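You operate a simulated robot arm through the tools that you are given. There is no shell and no other tool. Be economical: measure what you need, move in short steps, check, and stop when the job is done.

You run a simulated robot arm. Do the job below in one go: nothing can be reset, and whatever is moved stays where it is left.

Task
Put one of the narrow brushes from the top of the winding bench on top of the spool there.

It is judged by the outcome, as a careful person would: the job done as asked, and still so three seconds after it is handed in. It fails if anything else is knocked over, pushed out of place, dropped, spilled or broken.

Robot
A 6-joint arm with a two-finger parallel gripper, fixed in place. Base frame: the origin is at the foot of the arm, x ahead of it, y to its left, z up; the work surface is at about z = 0. Readings come in mm, rad, newtons and seconds.
With the tool pointing down near the work surface it reaches from about 140 to 580 mm from the base axis. Its first joint turns from -1.152 to 1.152 rad. Payload 2.1 kg.
The tool frame sits at the grasp point between the pads (the TCP): z along the fingers, y along the line on which they close. The tips reach 30 mm beyond it. The gripper opens to 94 mm. The fingers are 28 mm wide and 10 mm thick; the gripper's body (50 by 96 mm) begins 55 mm behind the TCP.
Orientation is that of the tool frame in the base frame, as a unit quaternion [x, y, z, w]. With the fingers straight down and closing along the base's y, the tool's x points along the base's -x, its y along +y and its z along -z.

Tools
- The arm moves only by the tool play_rows. Its argument "increments" is a list that holds one entry, the list of rows, each a list of 7 numbers: the shift along the tool's x, y, z in mm, then the turn, a rotation vector about the tool's x, y, z in rad, then the opening, from 0 (shut) to 1 (fully open). In form: [[[dx, dy, dz, ax, ay, az, grip], ...]]. A call has 1 to 10 rows; each row is the pose to reach, as a shift and turn from the pose commanded when the call began, along the tool's axes at that moment. Rows are played at 5 a second. More than 50 mm and 0.15 rad between two rows, or a gripper value outside its range, and nothing of the call is played. Where a pose cannot be reached the arm comes as near as it can. A force on the tool above 40 N (or 10 N above the force at the start of the call, whichever is more), or a blocked arm, ends the call early, and 0.2 s more pass. Each finger travels about 72 mm/s and halts on what it meets, pressing with about 34 N; the grip force reading is that of the motor and also rises with nothing between the fingers. The clock runs only during rows and for 0.2 s after the last one: add rows that repeat a pose to give the fingers time. It gives the time, the measured TCP pose, the force on the tool (base axes), the opening and the grip force at its end, in the units of the frame above (readings bear some noise).
- Cameras (640 x 400 px; columns grow to the right, rows downward): "scene" is fixed at [38.8, -355.2, 497.7]; the picture's right is [0.92, -0.40, 0.00], its down [-0.17, -0.40, -0.90] and it looks along [0.36, 0.83, -0.43] (base axes); focal length 313 px, centre (320, 200). "wrist" rides on the gripper at [-37, 0, -58] in the tool frame; the picture's right is [0.00, -1.00, 0.00], its down [0.97, 0.00, -0.24] and it looks along [0.24, 0.00, 0.97] (tool axes); focal length 218 px, centre (320, 200).
- get_image(camera): a new picture of that camera. No time passes.
- point_at(camera, pixels): for up to 12 pixels [column, row] of the newest picture of that camera ("zoom" is the newest enlarged one), the place [x, y, z] in the base frame of the surface seen there, good to about 3 mm. No time passes.
- inspect(camera, box): a new picture of the part [left, top, right, bottom] of that camera's present view, enlarged. No time passes.
- hand_in(): hands the job in; it is judged then, once.

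Go step by step. Measure first, check grasps and placings, and put right what went wrong. The budget is 60 turns and 22 pictures, counting those below and the enlarged ones. Unless the task says otherwise, let go and move clear before handing in, and close with one line.

The tools are called after ">>>" by a JSON object that holds its "fn" and its "kwargs". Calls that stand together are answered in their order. play_rows: Moves the arm, as the interface text tells. Its arguments: {"type":"object","properties":{"increments":{"type":"array","items":{"type":"array","items":{"type":"array","items":{"type":"number"}}}}},"required":["increments"]} The other tools are called the same way: get_image (camera) takes a picture; point_at (camera, pixels) gives the place of the surface under pixels of a picture; inspect (camera, box) takes an enlarged picture of a part of a camera's view; hand_in () hands the job in.

At the start:

```text
t: 0.0
eef_pos: [371.0, 112.8, 327.8]
ee_rot: [0.0, 1.0, -0.001, 0.0]
wrist_force: [1.0, 0.0, -0.2]
grip_width: 93.9
gripper_force: 0.0
```

scene: 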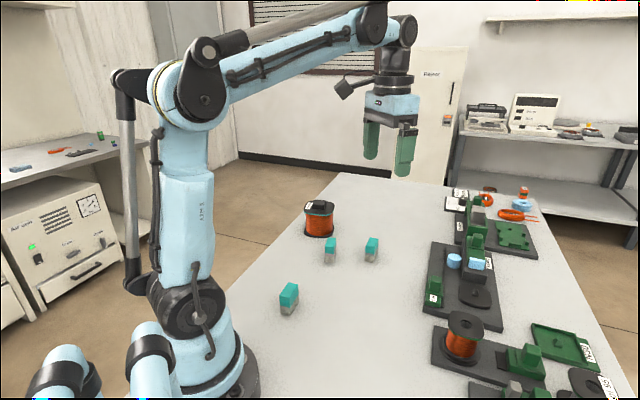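
wrist: 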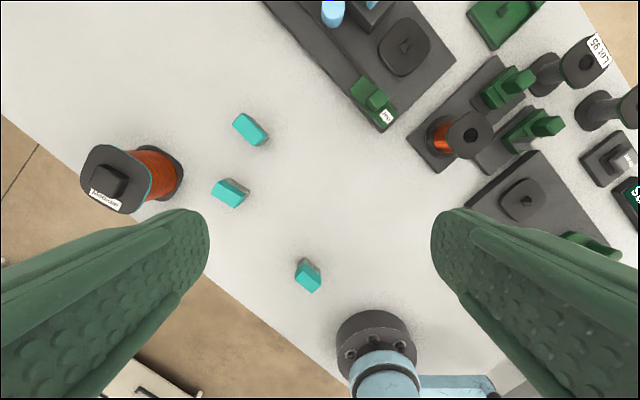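

The pictures show three teal brushes (scene 289,298; 330,250; 371,249) and a spool at (319,218) with something on its top. I'll enlarge these to tell them apart.

>>> {"fn": "inspect", "kwargs": {"camera": "scene", "box": [260, 180, 420, 330]}}

>>> {"fn": "inspect", "kwargs": {"camera": "wrist", "box": [70, 90, 350, 310]}}

```text
2.67 times, centred on (340, 255) of scene
```

zoom: 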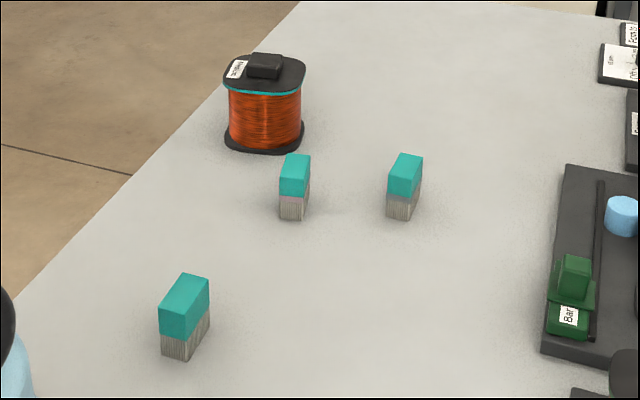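

```text
1.82 times, centred on (210, 200) of wrist
```

zoom: 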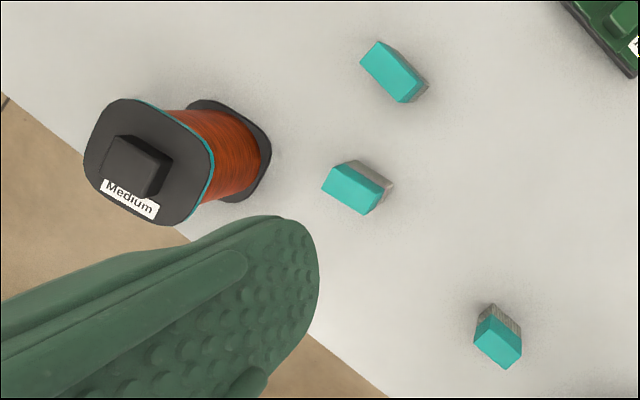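

The near spool reads "Medium" and has a raised boss on its top; there's also wound wire on a fixture at (463,340). I'll look at the right side and measure the brushes and spool.

>>> {"fn": "inspect", "kwargs": {"camera": "scene", "box": [400, 170, 640, 400]}}

>>> {"fn": "get_image", "kwargs": {"camera": "scene"}}

>>> {"fn": "inspect", "kwargs": {"camera": "wrist", "box": [260, 0, 640, 260]}}

```text
1.74 times, centred on (520, 285) of scene
```

zoom: 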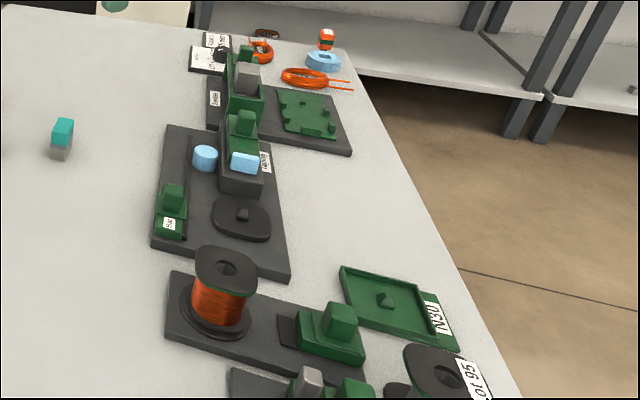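

```text
16 pictures are left
```

scene: 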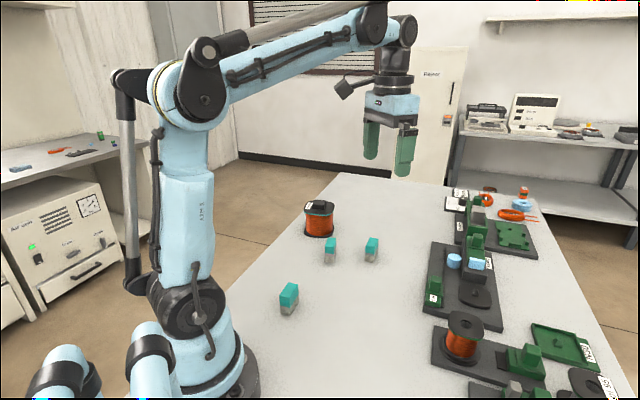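

```text
1.54 times, centred on (450, 130) of wrist
```

zoom: 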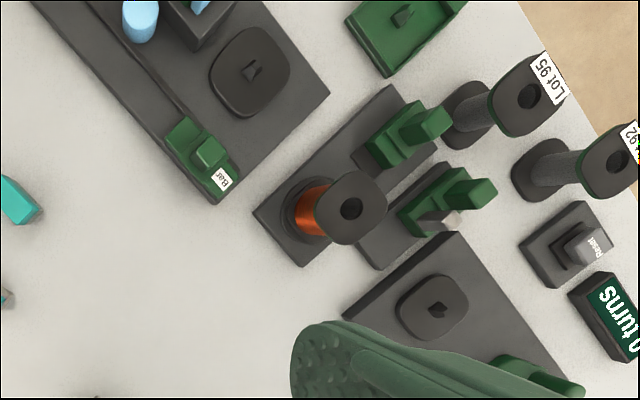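

The other spools are part of machines at the far edge; the free-standing "Medium" spool beside the brushes is the one meant. Now I'll measure it and the brushes at high zoom.

>>> {"fn": "inspect", "kwargs": {"camera": "scene", "box": [290, 190, 390, 270]}}

```text
5.00 times, centred on (340, 230) of scene
```

zoom: 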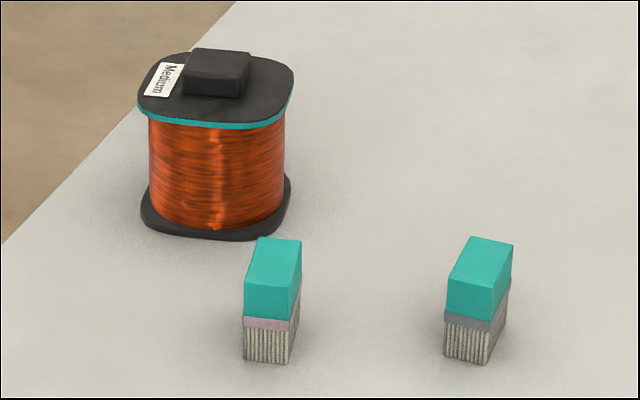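

Here the two far brushes look alike in width and the spool's top carries a dark block. I'll measure the block, the flange and the brush tops.

>>> {"fn": "point_at", "kwargs": {"camera": "zoom", "pixels": [[198, 52], [247, 57], [240, 72], [188, 68], [222, 105], [285, 85], [145, 95], [270, 110], [220, 62], [175, 60], [160, 105], [262, 75]]}}

>>> {"fn": "point_at", "kwargs": {"camera": "zoom", "pixels": [[260, 240], [299, 243], [294, 283], [248, 281], [292, 362], [246, 358], [472, 239], [510, 246], [501, 288], [449, 280], [487, 362], [446, 355]]}}

>>> {"fn": "point_at", "kwargs": {"camera": "scene", "pixels": [[288, 283], [298, 286], [294, 300], [281, 296], [290, 314], [281, 309]]}}

```text
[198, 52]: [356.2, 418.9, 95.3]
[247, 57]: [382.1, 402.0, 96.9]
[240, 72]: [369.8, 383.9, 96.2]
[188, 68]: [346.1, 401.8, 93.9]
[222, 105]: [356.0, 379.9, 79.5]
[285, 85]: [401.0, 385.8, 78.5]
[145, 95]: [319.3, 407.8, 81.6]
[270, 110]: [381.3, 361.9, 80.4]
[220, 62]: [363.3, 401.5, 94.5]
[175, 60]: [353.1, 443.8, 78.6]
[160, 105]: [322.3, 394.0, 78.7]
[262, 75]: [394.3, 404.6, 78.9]
```

```text
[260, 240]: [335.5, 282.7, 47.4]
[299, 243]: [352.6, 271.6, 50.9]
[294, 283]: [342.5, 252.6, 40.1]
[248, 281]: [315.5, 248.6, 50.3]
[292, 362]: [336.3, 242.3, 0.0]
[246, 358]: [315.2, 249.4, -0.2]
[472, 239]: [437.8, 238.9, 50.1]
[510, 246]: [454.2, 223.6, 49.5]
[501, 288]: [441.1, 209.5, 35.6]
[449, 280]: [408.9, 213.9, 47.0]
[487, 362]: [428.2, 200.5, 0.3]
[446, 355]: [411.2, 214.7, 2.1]
```

```text
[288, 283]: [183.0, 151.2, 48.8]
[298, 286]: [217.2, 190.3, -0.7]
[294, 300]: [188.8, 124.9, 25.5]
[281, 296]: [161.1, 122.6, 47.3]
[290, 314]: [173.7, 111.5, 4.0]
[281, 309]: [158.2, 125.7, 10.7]
```

All three brushes measure about 22 × 38 × 50 mm, so any of them will do. I take A (about 334,260, long axis near 59°). The spool's flange is at z≈79 with a block up to z≈95 at about (364,402). I'll hover over A, turned so that the fingers close along its length.

>>> {"fn": "play_rows", "kwargs": {"increments": [[[6, 24.5, 26, 0, 0, 0.089, 1], [12, 49, 52, 0, 0, 0.178, 1], [18, 73.5, 79, 0, 0, 0.266, 1], [25, 98, 105, 0, 0, 0.355, 1], [31, 122.5, 132, 0, 0, 0.443, 1], [37, 147, 158, 0, 0, 0.532, 1], [37, 147, 158, 0, 0, 0.532, 1]]]}}

>>> {"fn": "get_image", "kwargs": {"camera": "wrist"}}

```text
t: 1.6
eef_pos: [334.8, 259.7, 167.9]
ee_rot: [0.264, 0.965, 0.0, 0.0]
wrist_force: [-0.4, -0.6, -0.6]
grip_width: 94.0
gripper_force: 0.0
```

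```text
13 pictures are left
```

wrist: 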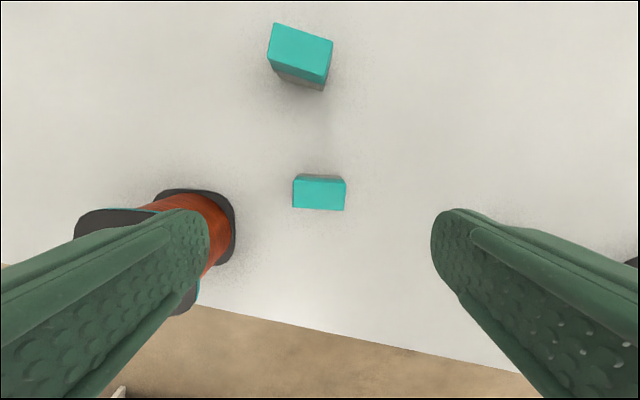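

Brush A is at (320,193), well lined up with the fingers. I'll measure its top corners for the exact centre.

>>> {"fn": "point_at", "kwargs": {"camera": "wrist", "pixels": [[295, 181], [343, 182], [342, 208], [295, 206], [319, 194], [306, 194], [332, 194]]}}

```text
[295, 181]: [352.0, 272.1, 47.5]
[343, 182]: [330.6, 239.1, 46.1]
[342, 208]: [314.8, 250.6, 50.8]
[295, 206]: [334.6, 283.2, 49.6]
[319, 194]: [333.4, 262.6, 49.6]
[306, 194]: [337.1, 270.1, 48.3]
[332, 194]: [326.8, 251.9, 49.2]
```

The centre is (333,261), with the long axis near 58°. I'll go down to TCP z=46 with a small correction, then close.

>>> {"fn": "play_rows", "kwargs": {"increments": [[[2.3, 0.4, 40, 0, 0, 0.024, 1], [2.3, 0.4, 80, 0, 0, 0.024, 1], [2.3, 0.4, 105, 0, 0, 0.024, 1], [2.3, 0.4, 122, 0, 0, 0.024, 1], [2.3, 0.4, 122, 0, 0, 0.024, 1], [2.3, 0.4, 122, 0, 0, 0.024, 0.6], [2.3, 0.4, 122, 0, 0, 0.024, 0.3], [2.3, 0.4, 122, 0, 0, 0.024, 0.3], [2.3, 0.4, 122, 0, 0, 0.024, 0.3], [2.3, 0.4, 122, 0, 0, 0.024, 0.3]]]}}

```text
t: 3.8
eef_pos: [332.3, 260.6, 46.3]
ee_rot: [0.275, 0.961, 0.0, -0.001]
wrist_force: [-0.7, 0.6, 0.0]
grip_width: 47.4
gripper_force: 34.2
```

The fingers stopped at 47.4 mm with 34 N, wider than the ~39 mm I measured, so I'll look before lifting.

>>> {"fn": "get_image", "kwargs": {"camera": "wrist"}}

>>> {"fn": "inspect", "kwargs": {"camera": "scene", "box": [280, 170, 420, 280]}}

```text
12 pictures are left
```

wrist: 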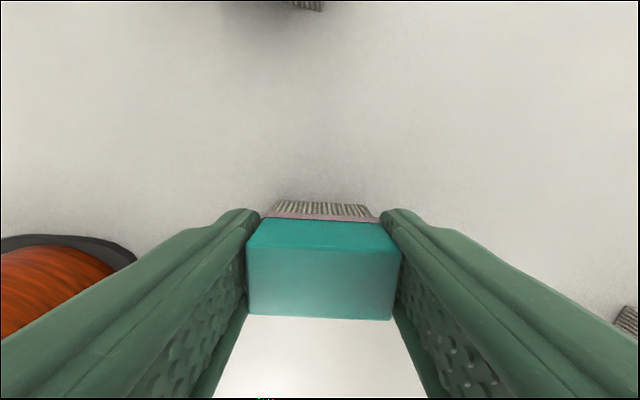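

```text
3.64 times, centred on (350, 225) of scene
```

zoom: 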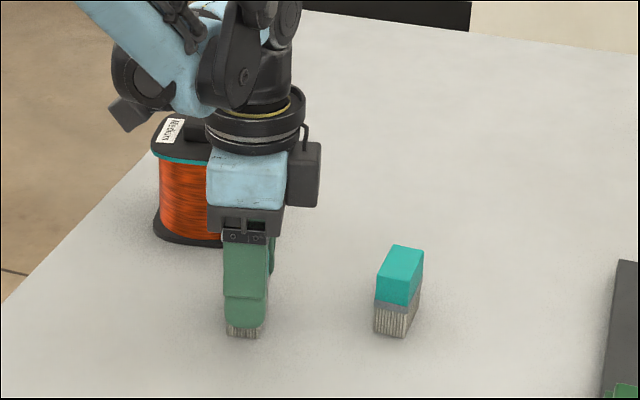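

The brush sits squarely between the pads. I'll lift it straight up and read the grip.

>>> {"fn": "play_rows", "kwargs": {"increments": [[[0, 0, -10, 0, 0, 0, 0.2], [0, 0, -40, 0, 0, 0, 0.2], [0, 0, -80, 0, 0, 0, 0.2], [0, 0, -120, 0, 0, 0, 0.2], [0, 0, -155, 0, 0, 0, 0.2], [0, 0, -155, 0, 0, 0, 0.2]]]}}

>>> {"fn": "get_image", "kwargs": {"camera": "wrist"}}

>>> {"fn": "inspect", "kwargs": {"camera": "scene", "box": [280, 130, 420, 250]}}

```text
t: 5.2
eef_pos: [333.9, 260.4, 202.6]
ee_rot: [0.275, 0.961, 0.0, 0.0]
wrist_force: [-0.3, 0.3, -1.3]
grip_width: 47.4
gripper_force: 33.9
```

```text
10 pictures are left
```

wrist: 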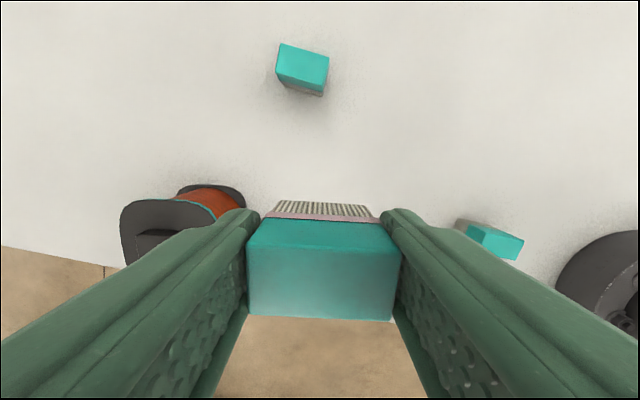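

```text
3.33 times, centred on (350, 190) of scene
```

zoom: 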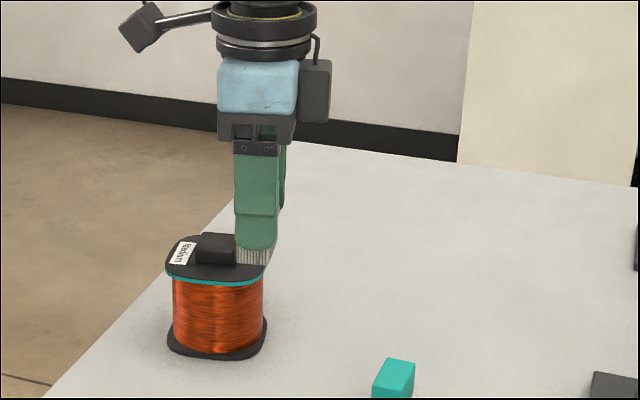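

The brush is held firmly (47.4 mm, 34 N) and upright. Next I turn it +85° and carry it high above the side of the flange nearest the base, leaving the block on the far side.

>>> {"fn": "play_rows", "kwargs": {"increments": [[[5, 11, 0, 0, 0, -0.149, 0.2], [10, 22, 0, 0, 0, -0.298, 0.2], [15, 33, 0, 0, 0, -0.447, 0.2], [20, 44, 0, 0, 0, -0.596, 0.2], [25, 55, 0, 0, 0, -0.745, 0.2], [30, 66, 0, 0, 0, -0.894, 0.2], [35, 77, 0, 0, 0, -1.043, 0.2], [40, 88, 0, 0, 0, -1.192, 0.2], [45, 99, 0, 0, 0, -1.341, 0.2], [49.8, 110.3, 0, 0, 0, -1.49, 0.2]]]}}

>>> {"fn": "get_image", "kwargs": {"camera": "wrist"}}

>>> {"fn": "inspect", "kwargs": {"camera": "scene", "box": [270, 140, 390, 250]}}

```text
t: 7.4
eef_pos: [348.7, 383.0, 204.3]
ee_rot: [-0.452, 0.892, 0.0, 0.001]
wrist_force: [0.9, -0.2, -1.1]
grip_width: 47.3
gripper_force: 34.4
```

```text
8 pictures are left
```

wrist: 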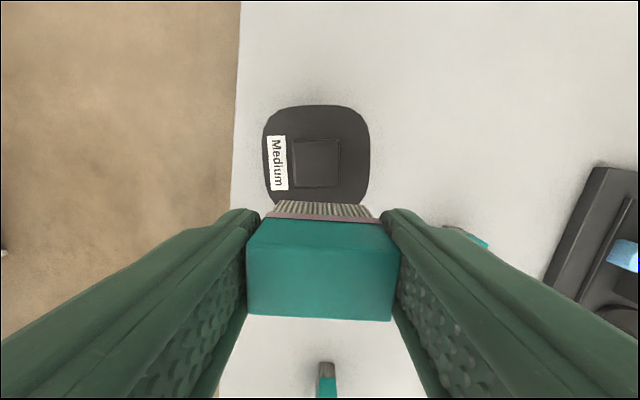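

```text
3.64 times, centred on (330, 195) of scene
```

zoom: 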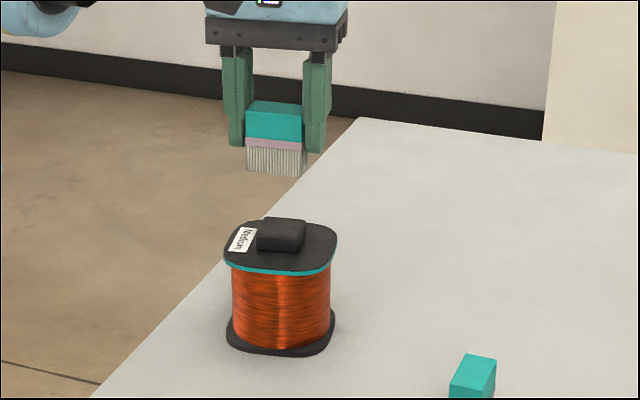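

The flange (263–371 columns) and block (290–341, rows 139–187) are visible and nearly square to the gripper. I'll measure their edges to set the placing spot.

>>> {"fn": "point_at", "kwargs": {"camera": "wrist", "pixels": [[295, 143], [338, 142], [338, 184], [296, 185], [265, 150], [368, 150], [316, 108], [352, 190], [316, 192], [366, 180], [316, 164], [272, 190]]}}

>>> {"fn": "point_at", "kwargs": {"camera": "zoom", "pixels": [[264, 219], [303, 221], [299, 233], [259, 232], [280, 268], [300, 266], [240, 263], [318, 262], [334, 240], [226, 247], [305, 246], [259, 248]]}}

```text
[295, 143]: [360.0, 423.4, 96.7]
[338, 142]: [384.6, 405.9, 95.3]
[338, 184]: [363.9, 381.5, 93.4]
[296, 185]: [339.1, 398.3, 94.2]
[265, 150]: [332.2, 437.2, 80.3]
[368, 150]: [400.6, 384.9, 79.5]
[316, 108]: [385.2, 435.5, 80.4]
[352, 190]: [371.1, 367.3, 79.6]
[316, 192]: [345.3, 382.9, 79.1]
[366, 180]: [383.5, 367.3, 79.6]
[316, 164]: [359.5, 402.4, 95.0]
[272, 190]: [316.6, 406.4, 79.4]
```

```text
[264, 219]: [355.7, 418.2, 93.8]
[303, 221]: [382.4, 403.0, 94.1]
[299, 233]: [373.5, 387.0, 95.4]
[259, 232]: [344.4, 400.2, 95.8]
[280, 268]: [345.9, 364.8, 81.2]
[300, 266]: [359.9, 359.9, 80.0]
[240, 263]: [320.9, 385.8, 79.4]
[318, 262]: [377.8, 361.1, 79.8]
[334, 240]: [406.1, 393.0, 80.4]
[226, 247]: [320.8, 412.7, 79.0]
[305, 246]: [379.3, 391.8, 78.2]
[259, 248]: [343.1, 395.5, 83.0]
```

The flange is at z≈79.5 and the block spans about 30 × 32 mm up to z≈95, centred on the spool. I'll take one close look at whether the block is part of the spool and flat.

>>> {"fn": "inspect", "kwargs": {"camera": "wrist", "box": [250, 95, 390, 215]}}

>>> {"fn": "inspect", "kwargs": {"camera": "scene", "box": [295, 185, 345, 225]}}

```text
3.33 times, centred on (320, 155) of wrist
```

zoom: 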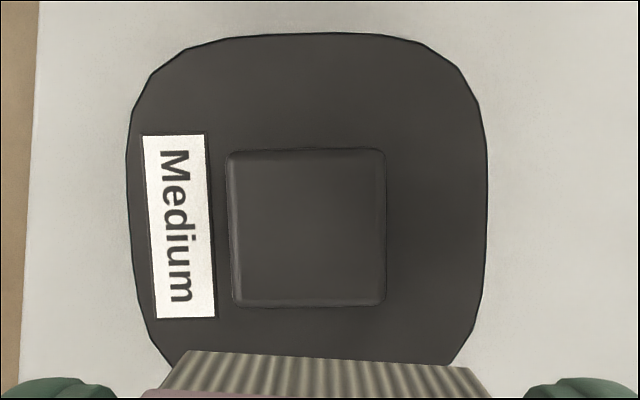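

```text
10.00 times, centred on (320, 205) of scene
```

zoom: 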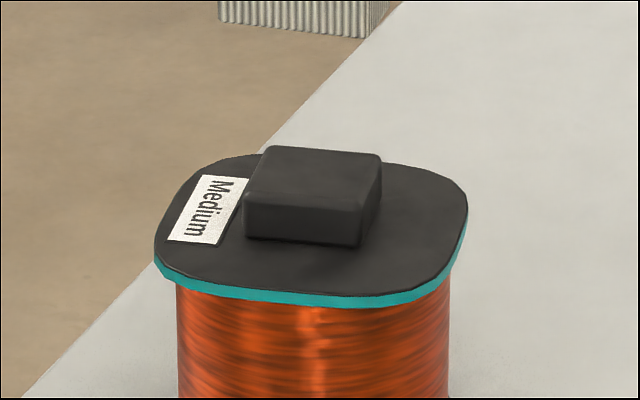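

The block is a centred, flat, same-coloured boss about 30 × 30 mm, belonging to the spool's top and wide enough to carry the brush's 22 mm width fully. Standing the brush centred on it is safer than squeezing it into the ~24 mm of flange beside it. I'll move over the boss centre (363,403) and check.

>>> {"fn": "play_rows", "kwargs": {"increments": [[[-12, 0.2, 0, 0, 0, 0, 0.2], [-25.4, 0.2, 0, 0, 0, 0, 0.2], [-25.4, 0.2, 20, 0, 0, 0, 0.2], [-25.4, 0.2, 44, 0, 0, 0, 0.2], [-25.4, 0.2, 44, 0, 0, 0, 0.2]]]}}

>>> {"fn": "inspect", "kwargs": {"camera": "scene", "box": [280, 160, 360, 224]}}

```text
t: 8.6
eef_pos: [363.6, 401.5, 157.9]
ee_rot: [-0.45, 0.893, 0.001, 0.0]
wrist_force: [0.6, 1.2, 0.4]
grip_width: 47.3
gripper_force: 33.9
```

```text
6.25 times, centred on (320, 192) of scene
```

zoom: 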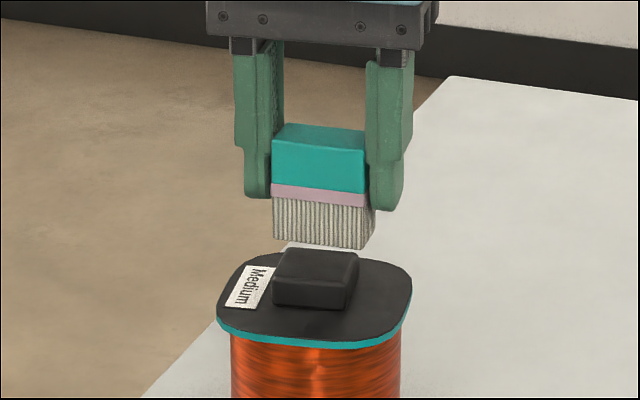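

The brush hangs just above the boss and looks about centred. I'll measure the brush's lower edge and the boss in this same picture.

>>> {"fn": "point_at", "kwargs": {"camera": "zoom", "pixels": [[276, 238], [318, 242], [360, 246], [371, 232], [277, 280], [345, 284], [355, 256], [290, 251], [278, 160], [360, 166], [363, 135], [281, 126]]}}

```text
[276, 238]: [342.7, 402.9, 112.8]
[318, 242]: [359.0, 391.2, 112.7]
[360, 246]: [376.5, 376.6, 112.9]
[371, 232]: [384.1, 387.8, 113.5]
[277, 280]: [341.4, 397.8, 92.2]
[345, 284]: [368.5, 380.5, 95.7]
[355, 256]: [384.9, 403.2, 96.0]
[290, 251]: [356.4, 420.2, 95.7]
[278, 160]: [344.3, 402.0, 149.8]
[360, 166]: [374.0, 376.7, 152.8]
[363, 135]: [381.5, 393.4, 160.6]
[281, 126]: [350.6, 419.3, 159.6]
```

The brush bottom is at z≈112, its centre about 3–4 mm off along tool y from the boss centre. I'll correct +3 mm and come down to just above contact.

>>> {"fn": "play_rows", "kwargs": {"increments": [[[0, 3, 0, 0, 0, 0, 0.2], [0, 3, 8, 0, 0, 0, 0.2], [0, 3, 13, 0, 0, 0, 0.2], [0, 3, 15, 0, 0, 0, 0.2], [0, 3, 15, 0, 0, 0, 0.2]]]}}

>>> {"fn": "play_rows", "kwargs": {"increments": [[[0, 0, 0.5, 0, 0, 0, 0.2], [0, 0, 1, 0, 0, 0, 0.2], [0, 0, 1, 0, 0, 0, 0.2]]]}}

```text
t: 9.8
eef_pos: [360.9, 403.3, 143.2]
ee_rot: [-0.45, 0.893, 0.0, 0.0]
wrist_force: [0.6, -0.6, -1.2]
grip_width: 47.4
gripper_force: 34.6
```

```text
t: 10.6
eef_pos: [360.9, 404.4, 143.0]
ee_rot: [-0.45, 0.893, 0.0, 0.0]
wrist_force: [-0.2, -0.5, 0.3]
grip_width: 47.5
gripper_force: 33.9
```

No contact yet (force about 0). I'll continue down in small steps.

>>> {"fn": "play_rows", "kwargs": {"increments": [[[0, 0, 0.7, 0, 0, 0, 0.2], [0, 0, 0.7, 0, 0, 0, 0.2]]]}}

>>> {"fn": "play_rows", "kwargs": {"increments": [[[0, 0, 0.7, 0, 0, 0, 0.2], [0, 0, 0.7, 0, 0, 0, 0.2]]]}}

```text
t: 11.2
eef_pos: [361.9, 403.1, 141.8]
ee_rot: [-0.45, 0.893, 0.0, 0.0]
wrist_force: [-0.3, 0.0, 7.9]
grip_width: 47.4
gripper_force: 34.5
```

```text
t: 11.8
eef_pos: [361.2, 402.7, 142.5]
ee_rot: [-0.451, 0.893, 0.0, -0.001]
wrist_force: [-0.3, 0.3, 27.8]
grip_width: 47.2
gripper_force: 33.9
```

Contact is made: 28 N upward, on the boss top. I'll ease back 0.8 mm and look before releasing.

>>> {"fn": "play_rows", "kwargs": {"increments": [[[0, 0, -0.8, 0, 0, 0, 0.2], [0, 0, -0.8, 0, 0, 0, 0.2]]]}}

>>> {"fn": "inspect", "kwargs": {"camera": "scene", "box": [280, 170, 360, 234]}}

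```text
t: 12.4
eef_pos: [360.3, 403.6, 141.0]
ee_rot: [-0.45, 0.893, 0.0, 0.0]
wrist_force: [4.5, 3.4, 18.9]
grip_width: 47.2
gripper_force: 34.1
```

```text
6.25 times, centred on (320, 202) of scene
```

zoom: 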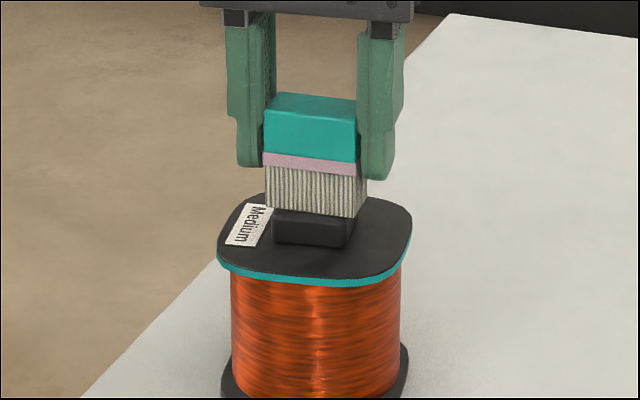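

The brush stands squarely on the boss (brush front edge 266–357, boss 273–350, same middle). I'll ease a further 0.5 mm, then open gradually.

>>> {"fn": "play_rows", "kwargs": {"increments": [[[0, 0, -0.5, 0, 0, 0, 0.2], [0, 0, -0.5, 0, 0, 0, 0.52], [0, 0, -0.5, 0, 0, 0, 0.56], [0, 0, -0.5, 0, 0, 0, 0.65], [0, 0, -0.5, 0, 0, 0, 0.75], [0, 0, -0.5, 0, 0, 0, 0.75]]]}}

>>> {"fn": "inspect", "kwargs": {"camera": "scene", "box": [280, 170, 360, 234]}}

```text
t: 13.8
eef_pos: [360.8, 403.0, 143.6]
ee_rot: [-0.45, 0.893, -0.001, 0.0]
wrist_force: [0.1, 0.0, 0.3]
grip_width: 70.5
gripper_force: 0.0
```

```text
6.25 times, centred on (320, 202) of scene
```

zoom: 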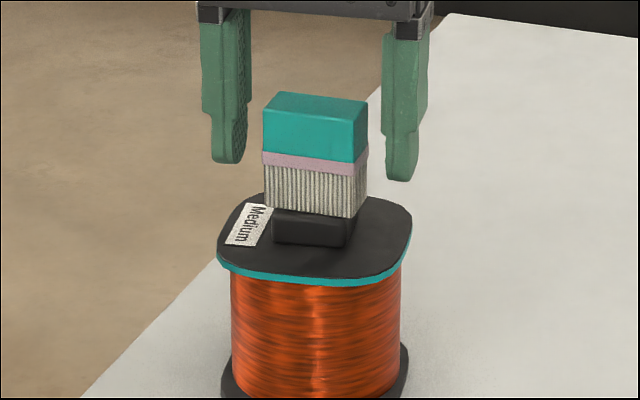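

The brush stands free and upright on the spool, with the fingers clear on both sides. I'll rise straight up and back off.

>>> {"fn": "play_rows", "kwargs": {"increments": [[[0, 0, -15, 0, 0, 0, 0.75], [0, 0, -40, 0, 0, 0, 0.75], [0, 0, -75, 0, 0, 0, 0.75], [0, 0, -100, 0, 0, 0, 0.75], [40, 0, -110, 0, 0, 0, 0.75], [80, 0, -110, 0, 0, 0, 0.75], [80, 0, -110, 0, 0, 0, 0.75]]]}}

>>> {"fn": "get_image", "kwargs": {"camera": "scene"}}

```text
t: 15.4
eef_pos: [313.5, 341.1, 251.6]
ee_rot: [-0.45, 0.893, 0.0, 0.0]
wrist_force: [-0.3, -0.5, -0.3]
grip_width: 70.5
gripper_force: 0.1
```

```text
1 pictures are left
```

scene: 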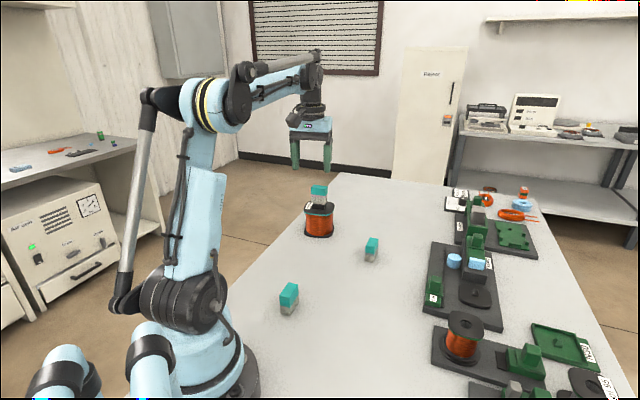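

The brush stands on the spool at (319,195), the other two brushes (289,298; 371,249) are where they were, and the arm is clear. Handing in.

>>> {"fn": "hand_in", "kwargs": {}}

```text
The job is handed in.
```

One narrow brush now stands upright on the "Medium" spool, resting on the raised block in the middle of its top; nothing else was moved.
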